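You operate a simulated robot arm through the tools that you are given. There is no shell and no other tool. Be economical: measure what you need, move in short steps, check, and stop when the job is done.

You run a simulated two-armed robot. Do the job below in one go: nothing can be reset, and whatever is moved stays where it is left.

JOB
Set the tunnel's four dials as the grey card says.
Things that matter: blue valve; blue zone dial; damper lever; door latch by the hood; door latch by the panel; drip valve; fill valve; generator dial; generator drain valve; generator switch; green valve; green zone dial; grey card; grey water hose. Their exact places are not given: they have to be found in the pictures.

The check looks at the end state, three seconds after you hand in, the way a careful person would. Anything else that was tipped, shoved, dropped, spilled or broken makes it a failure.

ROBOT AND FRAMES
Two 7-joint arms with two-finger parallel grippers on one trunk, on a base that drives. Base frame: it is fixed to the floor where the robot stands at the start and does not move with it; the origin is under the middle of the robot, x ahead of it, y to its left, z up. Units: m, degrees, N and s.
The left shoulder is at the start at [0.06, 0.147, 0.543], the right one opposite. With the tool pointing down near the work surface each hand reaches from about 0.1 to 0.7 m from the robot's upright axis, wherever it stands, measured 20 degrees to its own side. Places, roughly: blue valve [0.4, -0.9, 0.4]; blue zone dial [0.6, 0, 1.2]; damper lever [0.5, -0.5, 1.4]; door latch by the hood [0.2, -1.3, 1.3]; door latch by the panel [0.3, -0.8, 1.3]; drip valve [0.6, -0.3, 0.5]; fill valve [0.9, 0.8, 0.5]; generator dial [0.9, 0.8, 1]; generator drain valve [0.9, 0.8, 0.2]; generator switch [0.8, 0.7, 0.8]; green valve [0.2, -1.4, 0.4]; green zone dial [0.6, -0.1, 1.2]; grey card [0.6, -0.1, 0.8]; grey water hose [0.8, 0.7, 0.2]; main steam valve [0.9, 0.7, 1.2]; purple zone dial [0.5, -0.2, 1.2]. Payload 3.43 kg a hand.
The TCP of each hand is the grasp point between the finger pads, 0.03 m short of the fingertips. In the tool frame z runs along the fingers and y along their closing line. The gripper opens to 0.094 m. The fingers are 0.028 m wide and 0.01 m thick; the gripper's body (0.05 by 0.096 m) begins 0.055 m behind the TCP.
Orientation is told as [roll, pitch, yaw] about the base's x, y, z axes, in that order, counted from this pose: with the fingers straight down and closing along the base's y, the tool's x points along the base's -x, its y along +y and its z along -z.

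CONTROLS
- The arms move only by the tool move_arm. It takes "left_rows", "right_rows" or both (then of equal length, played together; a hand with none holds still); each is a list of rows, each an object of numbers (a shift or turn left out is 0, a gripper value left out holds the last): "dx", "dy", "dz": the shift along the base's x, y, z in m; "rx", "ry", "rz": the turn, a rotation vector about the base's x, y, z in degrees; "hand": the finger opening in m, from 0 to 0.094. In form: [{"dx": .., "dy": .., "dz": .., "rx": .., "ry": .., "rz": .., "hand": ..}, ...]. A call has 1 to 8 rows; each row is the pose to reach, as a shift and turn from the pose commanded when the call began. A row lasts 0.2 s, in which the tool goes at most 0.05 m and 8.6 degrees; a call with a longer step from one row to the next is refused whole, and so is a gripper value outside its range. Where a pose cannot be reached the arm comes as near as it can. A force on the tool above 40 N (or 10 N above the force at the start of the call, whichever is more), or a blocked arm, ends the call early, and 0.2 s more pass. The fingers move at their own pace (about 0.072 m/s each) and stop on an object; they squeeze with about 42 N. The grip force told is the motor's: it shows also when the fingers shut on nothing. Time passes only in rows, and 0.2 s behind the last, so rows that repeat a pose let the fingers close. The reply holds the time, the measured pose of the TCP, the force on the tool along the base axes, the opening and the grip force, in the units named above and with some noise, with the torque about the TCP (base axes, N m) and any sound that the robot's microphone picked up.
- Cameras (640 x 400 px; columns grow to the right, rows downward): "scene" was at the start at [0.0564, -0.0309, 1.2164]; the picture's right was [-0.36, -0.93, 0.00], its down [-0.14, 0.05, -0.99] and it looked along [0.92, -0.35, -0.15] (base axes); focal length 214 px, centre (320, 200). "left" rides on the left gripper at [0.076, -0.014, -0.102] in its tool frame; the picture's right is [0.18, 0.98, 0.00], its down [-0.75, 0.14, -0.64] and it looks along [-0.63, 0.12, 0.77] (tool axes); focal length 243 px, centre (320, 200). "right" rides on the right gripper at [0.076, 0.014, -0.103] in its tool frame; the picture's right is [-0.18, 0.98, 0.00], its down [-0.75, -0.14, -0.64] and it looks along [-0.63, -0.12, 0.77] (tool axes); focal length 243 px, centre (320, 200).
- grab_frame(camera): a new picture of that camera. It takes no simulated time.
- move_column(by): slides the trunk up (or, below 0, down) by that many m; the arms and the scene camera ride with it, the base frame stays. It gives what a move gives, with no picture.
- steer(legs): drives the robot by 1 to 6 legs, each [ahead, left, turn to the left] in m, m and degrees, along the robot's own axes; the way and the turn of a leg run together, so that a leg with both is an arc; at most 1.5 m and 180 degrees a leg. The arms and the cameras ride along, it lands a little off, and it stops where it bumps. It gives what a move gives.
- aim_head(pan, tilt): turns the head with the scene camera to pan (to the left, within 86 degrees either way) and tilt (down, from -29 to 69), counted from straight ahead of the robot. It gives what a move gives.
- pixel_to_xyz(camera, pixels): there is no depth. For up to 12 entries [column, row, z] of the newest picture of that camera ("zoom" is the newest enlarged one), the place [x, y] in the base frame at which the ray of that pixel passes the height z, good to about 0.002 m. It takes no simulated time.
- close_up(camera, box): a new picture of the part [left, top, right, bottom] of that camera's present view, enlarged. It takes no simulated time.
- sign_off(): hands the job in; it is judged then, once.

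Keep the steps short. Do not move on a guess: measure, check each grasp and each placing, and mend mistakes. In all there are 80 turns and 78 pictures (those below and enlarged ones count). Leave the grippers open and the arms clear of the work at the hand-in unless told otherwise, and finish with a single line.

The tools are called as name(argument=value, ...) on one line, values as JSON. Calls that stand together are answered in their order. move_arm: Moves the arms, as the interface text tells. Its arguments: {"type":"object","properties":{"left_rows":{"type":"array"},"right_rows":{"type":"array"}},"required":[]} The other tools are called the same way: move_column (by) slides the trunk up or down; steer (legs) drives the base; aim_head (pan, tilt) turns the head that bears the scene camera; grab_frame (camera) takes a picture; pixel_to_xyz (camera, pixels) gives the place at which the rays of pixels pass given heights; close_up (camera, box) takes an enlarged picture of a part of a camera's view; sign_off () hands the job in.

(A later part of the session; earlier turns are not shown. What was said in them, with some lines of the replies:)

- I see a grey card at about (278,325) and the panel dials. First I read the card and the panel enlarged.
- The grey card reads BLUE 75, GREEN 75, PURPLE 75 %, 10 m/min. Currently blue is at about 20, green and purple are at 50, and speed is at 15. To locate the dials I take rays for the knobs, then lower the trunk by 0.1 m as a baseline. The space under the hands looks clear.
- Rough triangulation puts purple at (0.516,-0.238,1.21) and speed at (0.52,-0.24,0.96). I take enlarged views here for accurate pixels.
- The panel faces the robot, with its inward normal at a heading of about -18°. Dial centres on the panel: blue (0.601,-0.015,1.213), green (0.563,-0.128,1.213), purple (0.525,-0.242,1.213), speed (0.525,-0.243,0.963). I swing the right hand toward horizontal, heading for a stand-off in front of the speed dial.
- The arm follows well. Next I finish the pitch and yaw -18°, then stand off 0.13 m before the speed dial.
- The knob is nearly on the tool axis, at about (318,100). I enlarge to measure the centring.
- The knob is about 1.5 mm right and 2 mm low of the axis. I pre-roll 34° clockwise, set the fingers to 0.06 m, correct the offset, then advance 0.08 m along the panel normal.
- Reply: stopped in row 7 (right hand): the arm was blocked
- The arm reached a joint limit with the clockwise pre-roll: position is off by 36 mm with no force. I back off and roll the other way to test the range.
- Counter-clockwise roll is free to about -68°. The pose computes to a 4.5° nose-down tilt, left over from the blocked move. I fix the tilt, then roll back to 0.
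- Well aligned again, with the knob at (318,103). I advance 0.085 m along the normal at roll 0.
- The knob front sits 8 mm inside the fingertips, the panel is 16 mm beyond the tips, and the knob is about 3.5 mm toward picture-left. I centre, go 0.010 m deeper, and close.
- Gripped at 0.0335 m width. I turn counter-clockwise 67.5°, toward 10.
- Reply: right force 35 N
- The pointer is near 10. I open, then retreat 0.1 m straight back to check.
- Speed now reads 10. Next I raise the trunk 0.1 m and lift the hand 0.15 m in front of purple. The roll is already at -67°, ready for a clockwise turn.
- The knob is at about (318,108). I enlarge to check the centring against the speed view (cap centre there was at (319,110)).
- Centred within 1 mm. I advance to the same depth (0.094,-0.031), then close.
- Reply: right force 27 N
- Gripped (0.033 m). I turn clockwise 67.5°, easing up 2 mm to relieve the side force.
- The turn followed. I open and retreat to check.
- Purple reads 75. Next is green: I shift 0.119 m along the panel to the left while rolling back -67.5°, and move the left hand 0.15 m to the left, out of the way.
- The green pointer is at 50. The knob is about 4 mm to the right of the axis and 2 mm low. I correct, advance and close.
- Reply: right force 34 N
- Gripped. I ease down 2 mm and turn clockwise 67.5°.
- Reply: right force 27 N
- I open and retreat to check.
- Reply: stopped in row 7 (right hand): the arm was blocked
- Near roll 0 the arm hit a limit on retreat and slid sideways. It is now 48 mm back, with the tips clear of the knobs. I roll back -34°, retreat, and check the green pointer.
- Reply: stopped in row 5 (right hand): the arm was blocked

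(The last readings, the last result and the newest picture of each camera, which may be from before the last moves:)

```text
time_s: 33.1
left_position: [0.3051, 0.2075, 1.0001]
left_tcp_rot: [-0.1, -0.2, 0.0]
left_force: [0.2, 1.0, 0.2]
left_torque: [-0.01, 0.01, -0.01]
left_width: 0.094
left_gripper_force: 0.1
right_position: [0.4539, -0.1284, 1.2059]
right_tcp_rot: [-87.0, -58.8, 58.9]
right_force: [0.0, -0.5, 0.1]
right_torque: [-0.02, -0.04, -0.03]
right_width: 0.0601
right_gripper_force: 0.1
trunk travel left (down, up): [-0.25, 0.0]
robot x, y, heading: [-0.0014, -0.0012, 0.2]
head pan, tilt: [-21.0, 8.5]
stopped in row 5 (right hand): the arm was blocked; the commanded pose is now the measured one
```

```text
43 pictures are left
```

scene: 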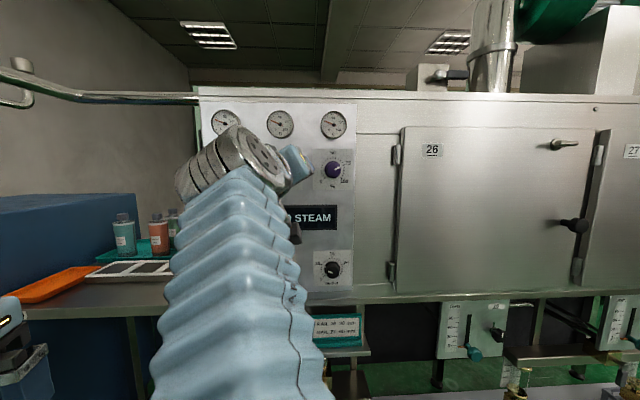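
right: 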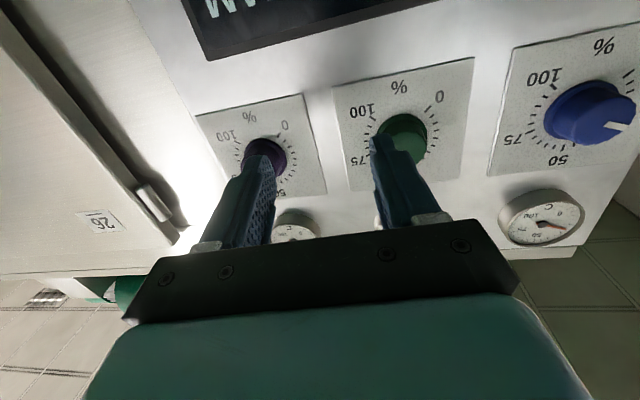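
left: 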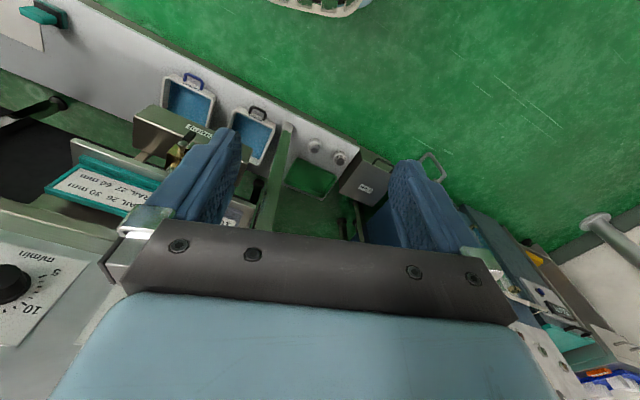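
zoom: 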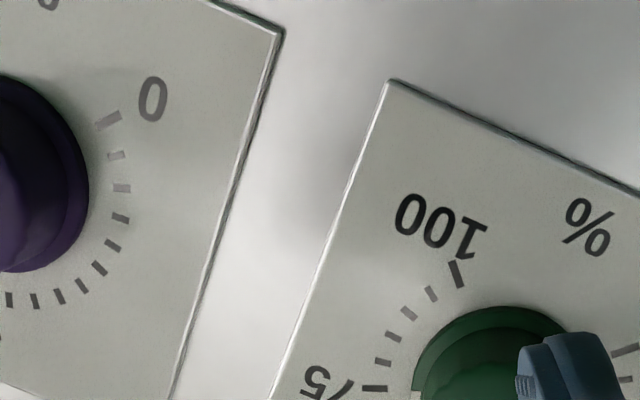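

A joint limit still blocks moving left. I retreat back and to the right, roll to -67°, and look again.

move_arm(right_rows=[{"dx": -0.03, "dy": 0.0, "dz": -0.01}, {"dx": -0.06, "dy": -0.02, "dz": -0.02}, {"dx": -0.08, "dy": -0.04, "dz": -0.04, "rx": -8.02, "ry": 2.61}, {"dx": -0.08, "dy": -0.06, "dz": -0.06, "rx": -16.05, "ry": 5.22}, {"dx": -0.08, "dy": -0.07, "dz": -0.08, "rx": -24.07, "ry": 7.83}, {"dx": -0.08, "dy": -0.07, "dz": -0.1, "rx": -32.1, "ry": 10.43}, {"dx": -0.08, "dy": -0.07, "dz": -0.1, "rx": -32.1, "ry": 10.43}])

grab_frame(camera="scene")

```text
time_s: 33.7
left_position: [0.3049, 0.2084, 0.9991]
left_tcp_rot: [-0.1, -0.3, 0.0]
left_force: [-0.1, 0.7, -0.2]
left_torque: [-0.02, -0.04, 0.01]
left_width: 0.094
left_gripper_force: 0.0
right_position: [0.4429, -0.2298, 1.1594]
right_tcp_rot: [-78.7, -57.0, 40.5]
right_force: [-0.6, 0.5, 0.2]
right_torque: [0.02, -0.03, -0.04]
right_width: 0.0599
right_gripper_force: 0.0
trunk travel left (down, up): [-0.25, 0.0]
robot x, y, heading: [-0.0026, 0.0029, -0.1]
head pan, tilt: [-21.0, 8.5]
stopped in row 3 (right hand): the arm was blocked; the commanded pose is now the measured one
```

```text
42 pictures are left
```

scene: 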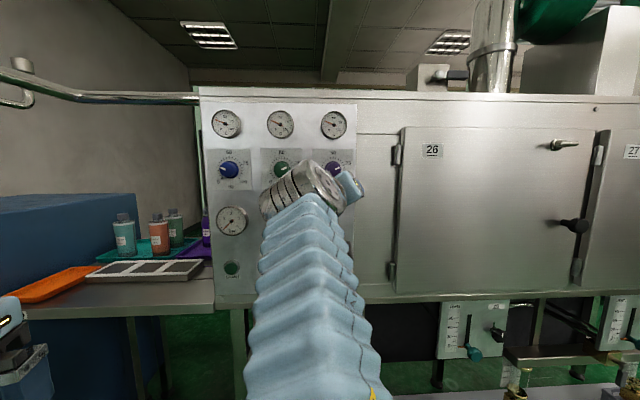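

The last wrist joint seems pinned at its limit, so other joints drift. I roll purely counter-clockwise about the present tool axis (0.76,-0.64,-0.11), with a tiny retreat, to unpin it.

move_arm(right_rows=[{"rx": -6.47, "ry": 5.43, "rz": 0.91, "dx": -0.005}, {"rx": -12.94, "ry": 10.86, "rz": 1.82, "dx": -0.01}, {"rx": -19.4, "ry": 16.3, "rz": 2.73, "dx": -0.015}, {"rx": -25.9, "ry": 21.7, "rz": 3.64, "dx": -0.02}])

grab_frame(camera="right")

```text
time_s: 34.7
left_position: [0.3051, 0.2077, 0.9987]
left_tcp_rot: [-0.1, -0.2, -0.1]
left_force: [0.5, -0.5, -0.2]
left_torque: [0.01, 0.03, -0.02]
left_width: 0.0942
left_gripper_force: 0.1
right_position: [0.4228, -0.2256, 1.1615]
right_tcp_rot: [-83.6, -23.0, 48.0]
right_force: [0.4, -0.2, -0.1]
right_torque: [0.01, 0.02, 0.03]
right_width: 0.0601
right_gripper_force: 0.1
trunk travel left (down, up): [-0.25, 0.0]
robot x, y, heading: [-0.0019, -0.002, 0.1]
head pan, tilt: [-21.0, 8.5]
```

```text
41 pictures are left
```

right: 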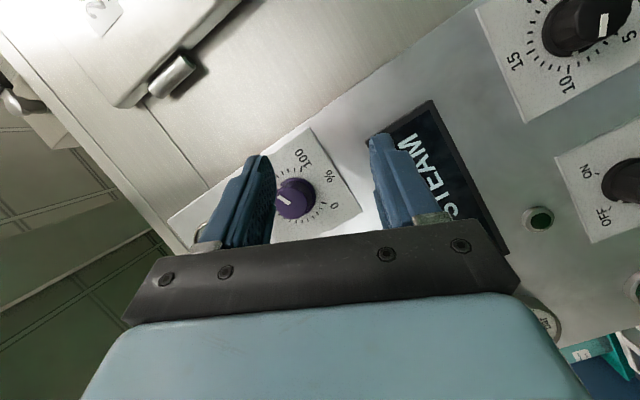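

The arm obeys again. I restore the heading (+21.5° yaw, +6° nose up) and go to the purple stand-off that worked before.

move_arm(right_rows=[{"rx": -0.6, "ry": -1.9, "rz": 7.2, "dx": -0.015, "dy": 0.007, "dz": 0.01}, {"rx": -1.2, "ry": -3.7, "rz": 14.4, "dx": -0.025, "dy": 0.014, "dz": 0.03}, {"rx": -1.8, "ry": -5.6, "rz": 21.5, "dx": -0.027, "dy": 0.018, "dz": 0.052}, {"rx": -1.8, "ry": -5.6, "rz": 21.5, "dx": -0.027, "dy": 0.018, "dz": 0.052}])

grab_frame(camera="scene")

grab_frame(camera="right")

```text
time_s: 35.7
left_position: [0.3055, 0.2084, 0.9999]
left_tcp_rot: [-0.2, -0.2, 0.0]
left_force: [-0.3, 0.4, -0.2]
left_torque: [-0.03, 0.01, 0.0]
left_width: 0.0938
left_gripper_force: 0.1
right_position: [0.397, -0.2095, 1.2133]
right_tcp_rot: [-89.5, -24.6, 71.7]
right_force: [-0.2, 0.1, -1.5]
right_torque: [0.01, 0.0, 0.03]
right_width: 0.06
right_gripper_force: 0.1
trunk travel left (down, up): [-0.25, 0.0]
robot x, y, heading: [0.0031, 0.0003, 0.0]
head pan, tilt: [-21.0, 8.5]
```

```text
40 pictures are left
```

scene: 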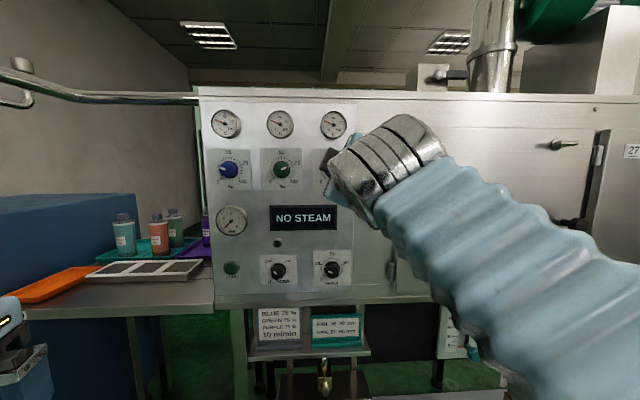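

```text
39 pictures are left
```

right: 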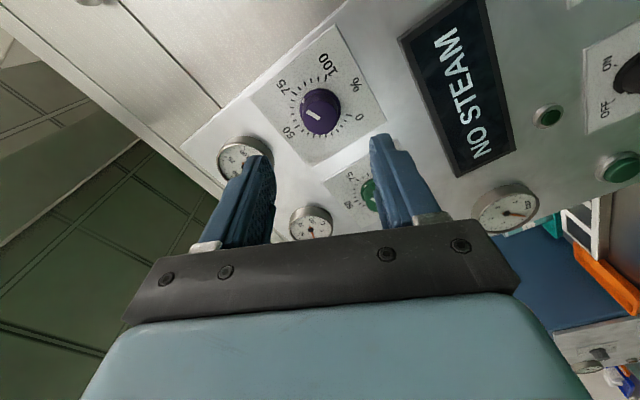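

Restored. Now I check all the pointers in the scene view.

close_up(camera="scene", box=[205, 140, 309, 205])

close_up(camera="right", box=[240, 50, 400, 150])

close_up(camera="scene", box=[254, 245, 358, 310])

```text
6.15 times, centred on (257, 172) of scene
```

zoom: 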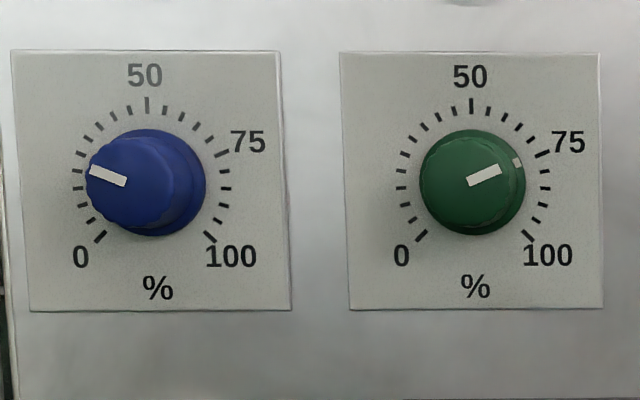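

```text
4.00 times, centred on (320, 100) of right
```

zoom: 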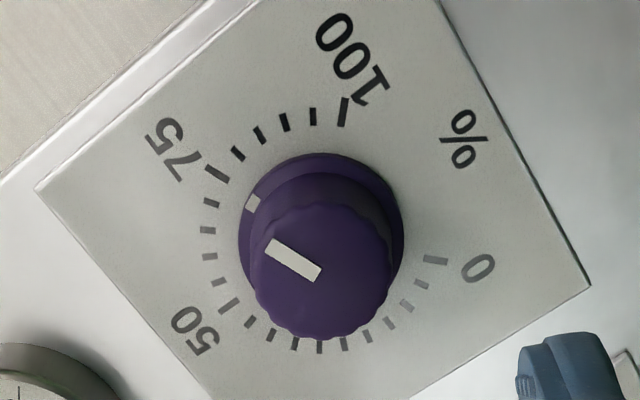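

```text
6.15 times, centred on (306, 278) of scene
```

zoom: 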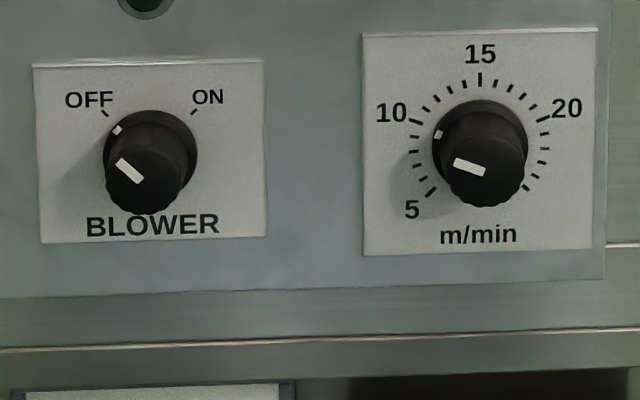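

Green reads 75, purple 75, speed 10. Blue, at about 23, is best reached with the left hand. I retract the right hand back and right, and pitch the left hand up while raising it.

move_arm(right_rows=[{"dx": -0.02, "dy": 0.0, "dz": -0.01}, {"dx": -0.04, "dy": -0.01, "dz": -0.03}, {"dx": -0.06, "dy": -0.02, "dz": -0.05}, {"dx": -0.08, "dy": -0.03, "dz": -0.07}, {"dx": -0.08, "dy": -0.04, "dz": -0.1}, {"dx": -0.08, "dy": -0.05, "dz": -0.12}, {"dx": -0.08, "dy": -0.06, "dz": -0.14}, {"dx": -0.08, "dy": -0.06, "dz": -0.14}], left_rows=[{"ry": -8.5, "dz": 0.02, "dx": 0.01}, {"ry": -17, "dz": 0.04, "dx": 0.02}, {"ry": -25.5, "dz": 0.06, "dx": 0.03}, {"ry": -34, "dz": 0.08, "dx": 0.04}, {"ry": -42.5, "dz": 0.1, "dx": 0.05}, {"ry": -51, "dz": 0.12, "dx": 0.06}, {"ry": -59.5, "dz": 0.14, "dx": 0.07}, {"ry": -68, "dz": 0.16, "dx": 0.08}])

grab_frame(camera="scene")

```text
time_s: 37.5
left_position: [0.3856, 0.2066, 1.1599]
left_tcp_rot: [-0.1, -68.5, -0.1]
left_force: [0.6, -0.8, 0.0]
left_torque: [0.01, 0.01, -0.01]
left_width: 0.094
left_gripper_force: 0.1
right_position: [0.3171, -0.2742, 1.0715]
right_tcp_rot: [-89.4, -24.6, 71.4]
right_force: [-0.9, 0.5, 0.1]
right_torque: [0.0, 0.04, 0.0]
right_width: 0.0598
right_gripper_force: 0.1
trunk travel left (down, up): [-0.25, 0.0]
robot x, y, heading: [-0.0012, -0.004, 0.1]
head pan, tilt: [-21.0, 8.5]
```

```text
35 pictures are left
```

scene: 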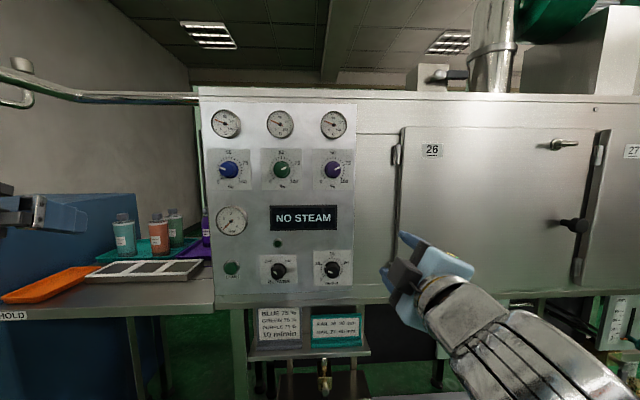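

The left hand is clear. I finish its pitch and yaw and slide it to the blue stand-off at (0.465, 0.03, 1.213).

move_arm(left_rows=[{"rx": -0.58, "ry": -3.7, "rz": -3.0, "dx": 0.0, "dy": -0.03, "dz": 0.01}, {"rx": -1.16, "ry": -7.4, "rz": -6.0, "dx": 0.02, "dy": -0.06, "dz": 0.02}, {"rx": -1.73, "ry": -11, "rz": -9, "dx": 0.035, "dy": -0.09, "dz": 0.03}, {"rx": -2.3, "ry": -14.7, "rz": -12, "dx": 0.05, "dy": -0.12, "dz": 0.04}, {"rx": -2.88, "ry": -18.4, "rz": -15, "dx": 0.065, "dy": -0.15, "dz": 0.05}, {"rx": -3.46, "ry": -22, "rz": -18, "dx": 0.079, "dy": -0.177, "dz": 0.053}, {"rx": -3.46, "ry": -22, "rz": -18, "dx": 0.079, "dy": -0.177, "dz": 0.053}])

grab_frame(camera="left")

grab_frame(camera="scene")

```text
time_s: 39.1
left_position: [0.464, 0.0323, 1.2115]
left_tcp_rot: [172.1, -89.5, 169.5]
left_force: [0.8, 1.0, 0.3]
left_torque: [-0.01, -0.02, -0.01]
left_width: 0.0941
left_gripper_force: 0.0
right_position: [0.3178, -0.2745, 1.0724]
right_tcp_rot: [-89.5, -24.6, 71.5]
right_force: [-0.3, 0.7, 0.5]
right_torque: [0.02, 0.0, 0.02]
right_width: 0.0599
right_gripper_force: 0.0
trunk travel left (down, up): [-0.25, 0.0]
robot x, y, heading: [-0.0032, -0.0002, 0.1]
head pan, tilt: [-21.0, 8.5]
```

```text
34 pictures are left
```

left: 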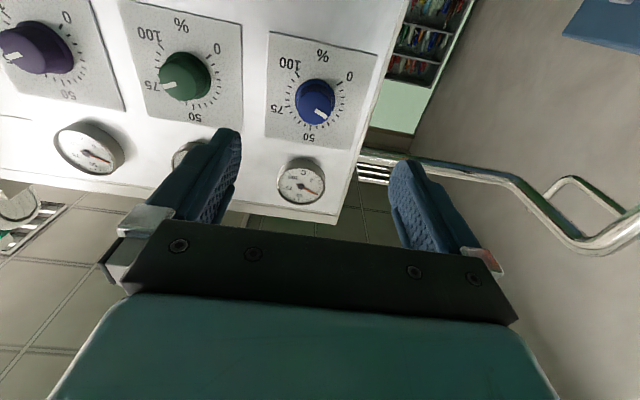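

```text
33 pictures are left
```

scene: 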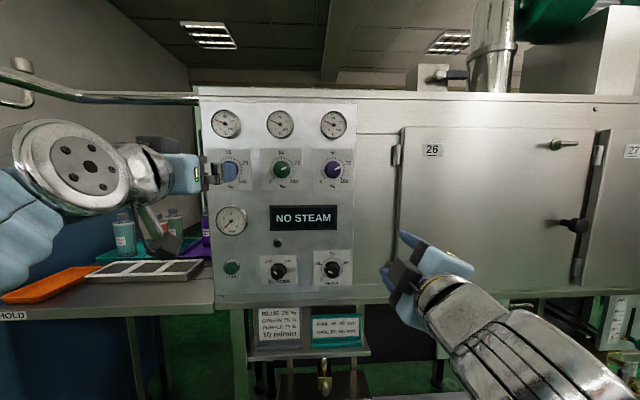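

Blue is centred at about (316,102). I enlarge for its exact value and centring.

close_up(camera="left", box=[240, 40, 400, 140])

```text
4.00 times, centred on (320, 90) of left
```

zoom: 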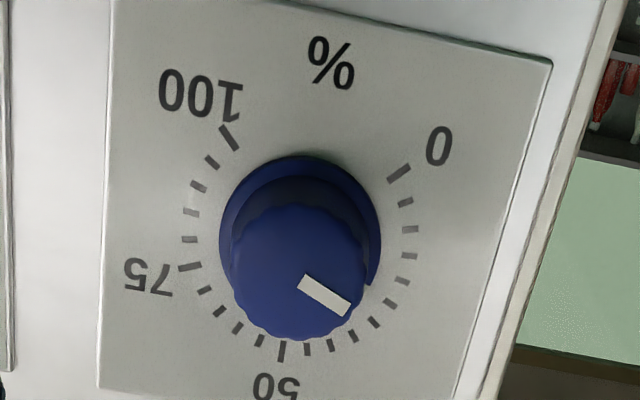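

Blue reads about 23.4, so it needs about 139.5° clockwise in two strokes. The knob is 4 mm to the right of the axis. I pre-roll +9°, narrow the fingers to 0.06, centre, and advance part way.

move_arm(left_rows=[{"rx": 4.28, "ry": -1.39, "dx": -0.0012, "dy": -0.0038, "hand": 0.06}, {"rx": 8.56, "ry": -2.78, "dx": -0.0012, "dy": -0.0038}, {"rx": 8.56, "ry": -2.78, "dx": 0.0368, "dy": -0.0162}, {"rx": 8.56, "ry": -2.78, "dx": 0.0698, "dy": -0.0268}, {"rx": 8.56, "ry": -2.78, "dx": 0.0798, "dy": -0.0302}, {"rx": 8.56, "ry": -2.78, "dx": 0.0798, "dy": -0.0302}])

close_up(camera="left", box=[160, 20, 480, 220])

```text
time_s: 40.5
left_position: [0.5454, 0.0012, 1.2149]
left_tcp_rot: [91.9, -80.9, -110.1]
left_force: [-0.1, -0.3, -0.2]
left_torque: [0.0, 0.0, 0.01]
left_width: 0.0601
left_gripper_force: 0.0
right_position: [0.3167, -0.2741, 1.0722]
right_tcp_rot: [-89.5, -24.6, 71.5]
right_force: [-0.4, 0.1, -0.6]
right_torque: [-0.01, 0.02, 0.01]
right_width: 0.06
right_gripper_force: 0.1
trunk travel left (down, up): [-0.25, 0.0]
robot x, y, heading: [0.0006, 0.0, -0.0]
head pan, tilt: [-21.0, 8.5]
```

```text
2.00 times, centred on (320, 120) of left
```

zoom: 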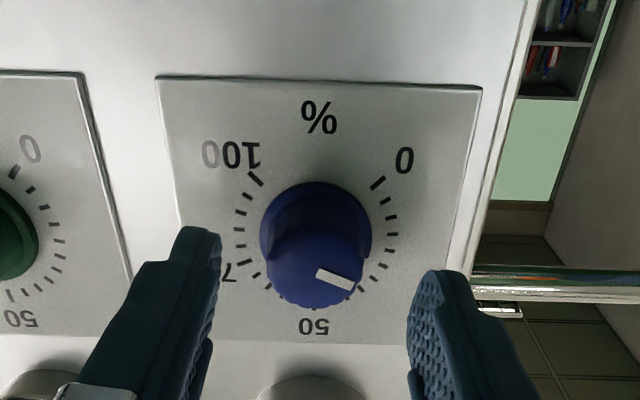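

Fingers straddle the knob evenly (gap midpoint 314, knob 315). I advance 0.013 m and close.

move_arm(left_rows=[{"dx": 0.0124, "dy": -0.004, "dz": -0.001}, {"dx": 0.0124, "dy": -0.004, "dz": -0.001}, {"dx": 0.0124, "dy": -0.004, "dz": -0.001, "hand": 0.02}, {"dx": 0.0124, "dy": -0.004, "dz": -0.001, "hand": 0.02}, {"dx": 0.0124, "dy": -0.004, "dz": -0.001, "hand": 0.02}])

close_up(camera="left", box=[160, 20, 480, 220])

```text
time_s: 41.7
left_position: [0.5578, -0.0031, 1.2124]
left_tcp_rot: [91.5, -80.9, -109.9]
left_force: [-2.5, -6.4, -4.9]
left_torque: [-0.03, -0.19, -0.18]
left_width: 0.0338
left_gripper_force: 45.4
right_position: [0.3171, -0.2764, 1.0726]
right_tcp_rot: [-89.4, -24.7, 71.5]
right_force: [0.7, -1.0, 0.3]
right_torque: [-0.01, -0.02, 0.01]
right_width: 0.0602
right_gripper_force: 0.1
trunk travel left (down, up): [-0.25, 0.0]
robot x, y, heading: [-0.0007, 0.0031, -0.0]
head pan, tilt: [-21.0, 8.5]
```

```text
2.00 times, centred on (320, 120) of left
```

zoom: 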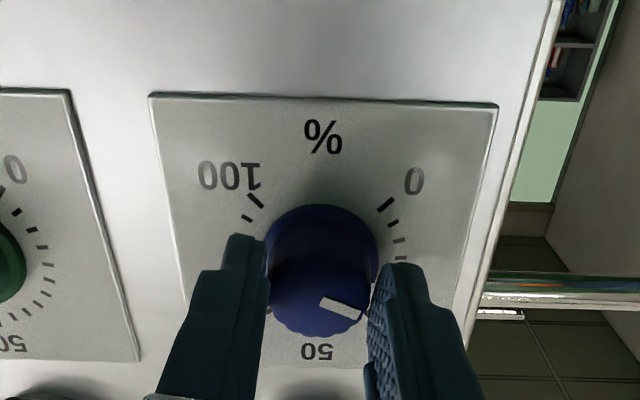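

Well gripped with low side force. First stroke: clockwise 67.5°.

move_arm(left_rows=[{"rx": 8.02, "ry": -2.61}, {"rx": 16.05, "ry": -5.22}, {"rx": 24.07, "ry": -7.83}, {"rx": 32.1, "ry": -10.43}, {"rx": 40.12, "ry": -13.04}, {"rx": 48.15, "ry": -15.65}, {"rx": 56.17, "ry": -18.26}, {"rx": 64.2, "ry": -20.86}])

close_up(camera="left", box=[160, 20, 480, 220])

```text
time_s: 43.5
left_position: [0.5567, -0.0015, 1.214]
left_tcp_rot: [90.4, -13.7, -108.4]
left_force: [9.9, -3.6, 7.8]
left_torque: [-0.03, 0.06, 0.67]
left_width: 0.0336
left_gripper_force: 44.9
right_position: [0.317, -0.2745, 1.0714]
right_tcp_rot: [-89.4, -24.6, 71.5]
right_force: [-0.9, -0.6, -0.4]
right_torque: [0.01, -0.01, 0.04]
right_width: 0.0601
right_gripper_force: 0.1
trunk travel left (down, up): [-0.25, 0.0]
robot x, y, heading: [0.0031, 0.001, 0.0]
head pan, tilt: [-21.0, 8.5]
stopped in row 8 (left hand): the force on the tool passed its limit at 42 N (the readings are from after the stop); the commanded pose is now the measured one
```

```text
2.00 times, centred on (320, 120) of left
```

zoom: 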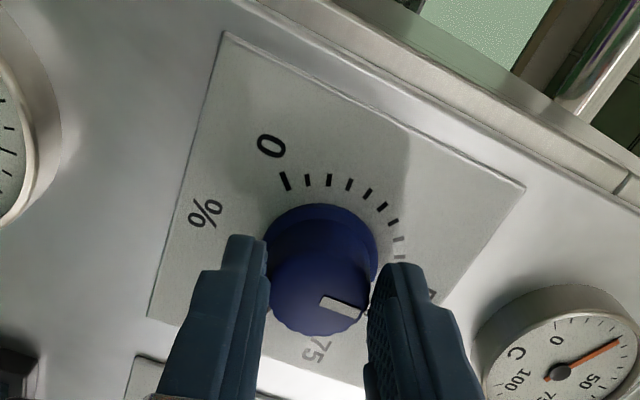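

It turned about 67°. I open in place and roll the hand back around the knob for the second stroke.

move_arm(left_rows=[{"hand": 0.064}, {"hand": 0.064}, {"hand": 0.064}])

move_arm(left_rows=[{"rx": -8.02, "ry": 2.61}, {"rx": -16.05, "ry": 5.22}, {"rx": -24.07, "ry": 7.83}, {"rx": -32.1, "ry": 10.43}, {"rx": -40.12, "ry": 13.04}, {"rx": -48.15, "ry": 15.65}, {"rx": -56.17, "ry": 18.26}, {"rx": -63.7, "ry": 20.7}])

close_up(camera="left", box=[160, 20, 480, 220])

```text
time_s: 44.4
left_position: [0.5557, -0.001, 1.2145]
left_tcp_rot: [90.2, -13.8, -108.4]
left_force: [0.7, 0.3, -0.3]
left_torque: [0.02, 0.01, -0.01]
left_width: 0.0639
left_gripper_force: 0.0
right_position: [0.3171, -0.2745, 1.0728]
right_tcp_rot: [-89.5, -24.6, 71.5]
right_force: [-0.4, -1.0, 0.0]
right_torque: [-0.03, -0.01, -0.02]
right_width: 0.06
right_gripper_force: 0.0
trunk travel left (down, up): [-0.25, 0.0]
robot x, y, heading: [-0.0007, -0.0035, -0.1]
head pan, tilt: [-21.0, 8.5]
```

```text
time_s: 46.1
left_position: [0.557, -0.0017, 1.2141]
left_tcp_rot: [92.5, -81.0, -110.4]
left_force: [-0.4, -0.2, 0.4]
left_torque: [-0.01, 0.01, 0.0]
left_width: 0.0639
left_gripper_force: 0.1
right_position: [0.3175, -0.2741, 1.0733]
right_tcp_rot: [-89.6, -24.6, 71.5]
right_force: [-0.9, 0.0, 0.2]
right_torque: [-0.01, -0.01, 0.01]
right_width: 0.06
right_gripper_force: 0.0
trunk travel left (down, up): [-0.25, 0.0]
robot x, y, heading: [0.0011, -0.0041, 0.3]
head pan, tilt: [-21.0, 8.5]
```

```text
2.00 times, centred on (320, 120) of left
```

zoom: 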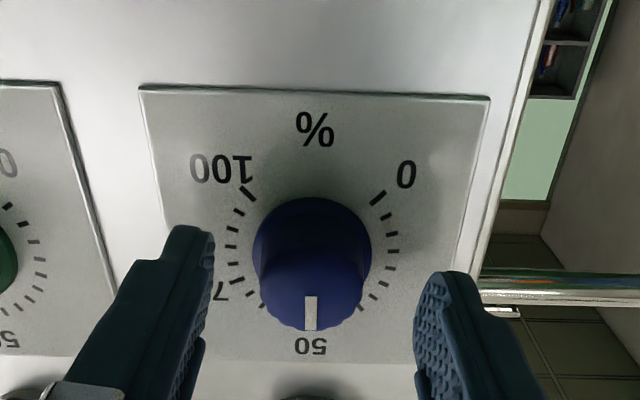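

The pointer is just short of 50. I close again.

move_arm(left_rows=[{"hand": 0.02}, {"hand": 0.02}, {"hand": 0.02}])

move_arm(left_rows=[{"rx": 8.02, "ry": -2.61}, {"rx": 16.05, "ry": -5.22}, {"rx": 24.07, "ry": -7.83}, {"rx": 32.1, "ry": -10.43}, {"rx": 40.12, "ry": -13.04}, {"rx": 48.15, "ry": -15.65}, {"rx": 56.17, "ry": -18.26}])

close_up(camera="left", box=[160, 20, 480, 220])

```text
time_s: 47.0
left_position: [0.5553, -0.0043, 1.2136]
left_tcp_rot: [92.2, -80.8, -110.3]
left_force: [-4.2, -6.9, -6.1]
left_torque: [-0.02, -0.1, -0.55]
left_width: 0.0331
left_gripper_force: 44.8
right_position: [0.3166, -0.2752, 1.072]
right_tcp_rot: [-89.6, -24.7, 71.5]
right_force: [-0.3, -0.1, -0.5]
right_torque: [-0.01, 0.04, 0.01]
right_width: 0.0601
right_gripper_force: 0.2
trunk travel left (down, up): [-0.25, 0.0]
robot x, y, heading: [0.002, -0.0001, -0.0]
head pan, tilt: [-21.0, 8.5]
```

```text
time_s: 48.5
left_position: [0.5556, -0.0034, 1.2151]
left_tcp_rot: [90.3, -21.6, -108.3]
left_force: [-12.6, -7.0, -16.3]
left_torque: [0.23, 0.74, 0.21]
left_width: 0.033
left_gripper_force: 44.7
right_position: [0.3167, -0.2751, 1.0718]
right_tcp_rot: [-89.5, -24.7, 71.4]
right_force: [0.5, -0.3, -0.2]
right_torque: [0.0, -0.02, 0.03]
right_width: 0.0597
right_gripper_force: 0.1
trunk travel left (down, up): [-0.25, 0.0]
robot x, y, heading: [0.0015, 0.0002, 0.2]
head pan, tilt: [-21.0, 8.5]
```

```text
2.00 times, centred on (320, 120) of left
```

zoom: 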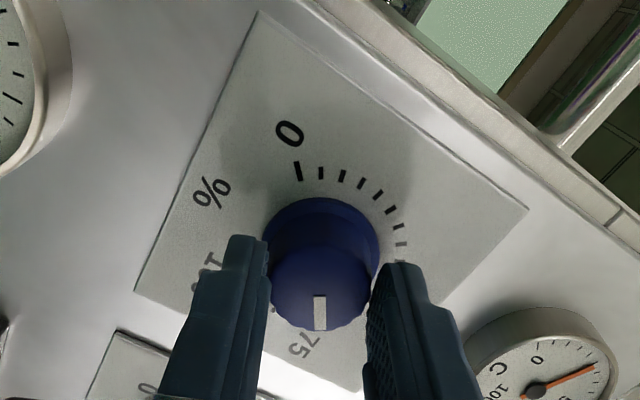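

59° done. I turn 11° more, easing down 1 mm.

move_arm(left_rows=[{"rx": 5.2, "ry": -1.7, "dz": -0.001}, {"rx": 10.4, "ry": -3.4, "dz": -0.001}, {"rx": 10.4, "ry": -3.4, "dz": -0.001}])

move_arm(left_rows=[{"hand": 0.064}, {"hand": 0.064}, {"hand": 0.064}, {"dx": -0.038, "dy": 0.0124}, {"dx": -0.076, "dy": 0.0247}, {"dx": -0.095, "dy": 0.031}, {"dx": -0.095, "dy": 0.031}])

close_up(camera="left", box=[240, 50, 400, 150])

close_up(camera="scene", box=[205, 140, 309, 205])

```text
time_s: 49.4
left_position: [0.5566, -0.0025, 1.2143]
left_tcp_rot: [90.3, -10.7, -108.3]
left_force: [-2.1, -8.7, -2.2]
left_torque: [0.08, 0.25, 0.35]
left_width: 0.0331
left_gripper_force: 45.1
right_position: [0.318, -0.276, 1.072]
right_tcp_rot: [-89.5, -24.7, 71.5]
right_force: [-0.1, 0.2, 0.2]
right_torque: [0.0, 0.02, -0.01]
right_width: 0.06
right_gripper_force: 0.0
trunk travel left (down, up): [-0.25, 0.0]
robot x, y, heading: [0.0017, -0.0016, -0.0]
head pan, tilt: [-21.0, 8.5]
```

```text
time_s: 51.0
left_position: [0.461, 0.0291, 1.2137]
left_tcp_rot: [90.3, -10.7, -108.4]
left_force: [0.4, 0.6, -0.3]
left_torque: [0.01, -0.02, -0.01]
left_width: 0.0639
left_gripper_force: 0.0
right_position: [0.3157, -0.274, 1.0729]
right_tcp_rot: [-89.6, -24.5, 71.5]
right_force: [0.2, -0.1, 0.4]
right_torque: [-0.03, 0.0, 0.0]
right_width: 0.0604
right_gripper_force: 0.0
trunk travel left (down, up): [-0.25, 0.0]
robot x, y, heading: [-0.002, -0.0005, 0.0]
head pan, tilt: [-21.0, 8.5]
```

```text
4.00 times, centred on (320, 100) of left
```

zoom: 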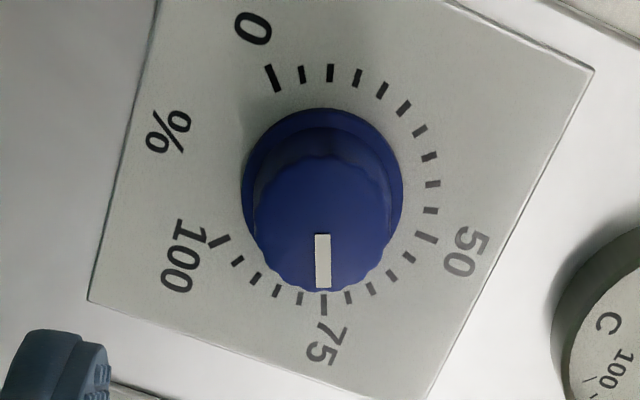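

```text
6.15 times, centred on (257, 172) of scene
```

zoom: 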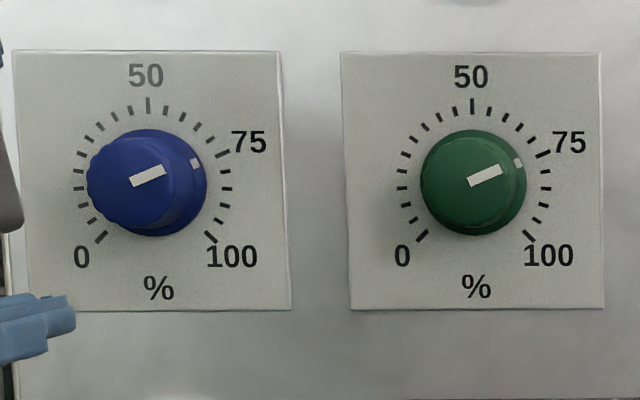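

Blue reads 75. I move the left hand clear, open both grippers, then do a final check.

move_arm(left_rows=[{"dx": -0.03, "dy": 0.02, "hand": 0.094}, {"dx": -0.06, "dy": 0.05}, {"dx": -0.08, "dy": 0.08}, {"dx": -0.08, "dy": 0.1}, {"dx": -0.08, "dy": 0.1}], right_rows=[{"hand": 0.094}, {"hand": 0.094}, {"hand": 0.094}, {"hand": 0.094}, {"hand": 0.094}])

grab_frame(camera="scene")

close_up(camera="scene", box=[200, 95, 360, 195])

close_up(camera="scene", box=[200, 195, 360, 295])

```text
time_s: 52.1
left_position: [0.3818, 0.1269, 1.2146]
left_tcp_rot: [90.2, -10.8, -108.4]
left_force: [0.4, 0.7, 0.7]
left_torque: [0.0, 0.0, 0.0]
left_width: 0.0939
left_gripper_force: 0.0
right_position: [0.317, -0.2756, 1.0708]
right_tcp_rot: [-89.5, -24.7, 71.5]
right_force: [0.5, 0.3, 0.2]
right_torque: [0.01, -0.03, -0.01]
right_width: 0.094
right_gripper_force: 0.1
trunk travel left (down, up): [-0.25, 0.0]
robot x, y, heading: [-0.002, -0.0015, -0.0]
head pan, tilt: [-21.0, 8.5]
```

```text
24 pictures are left
```

scene: 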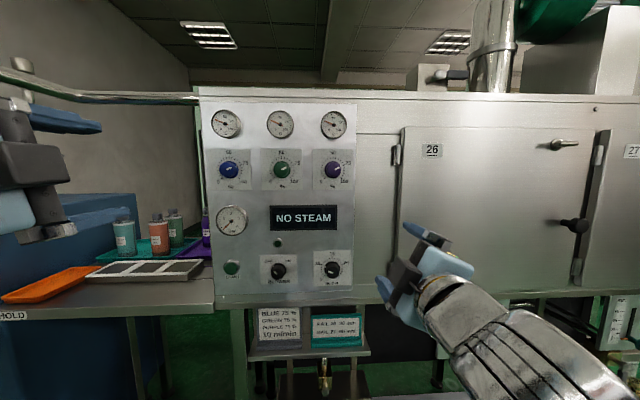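

```text
4.00 times, centred on (280, 145) of scene
```

zoom: 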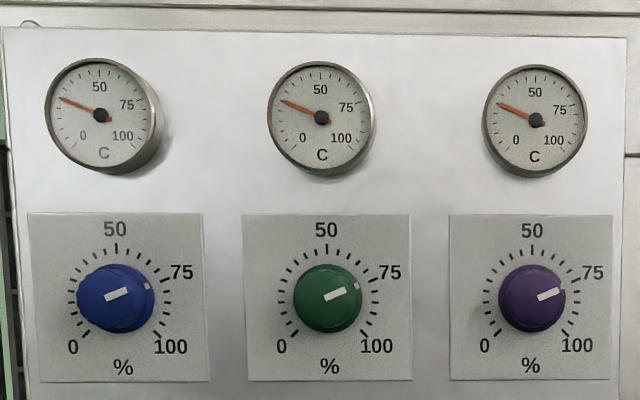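

```text
4.00 times, centred on (280, 245) of scene
```

zoom: 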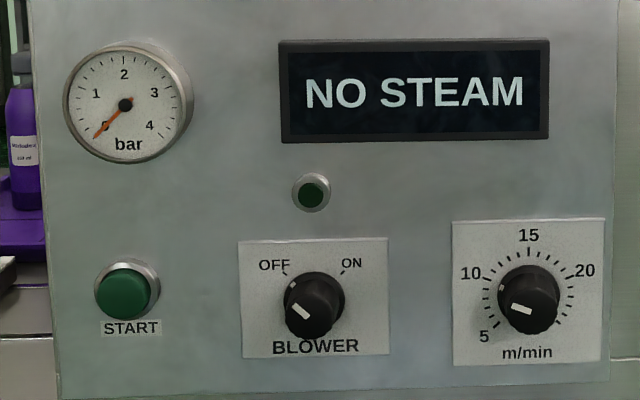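

All four dials match the card, everything else is unchanged, and both hands are open and clear. I hand in.

sign_off()

```text
The job is handed in.
```

The tunnel's four dials are set as the grey card says: blue 75 %, green 75 %, purple 75 % and speed 10 m/min.
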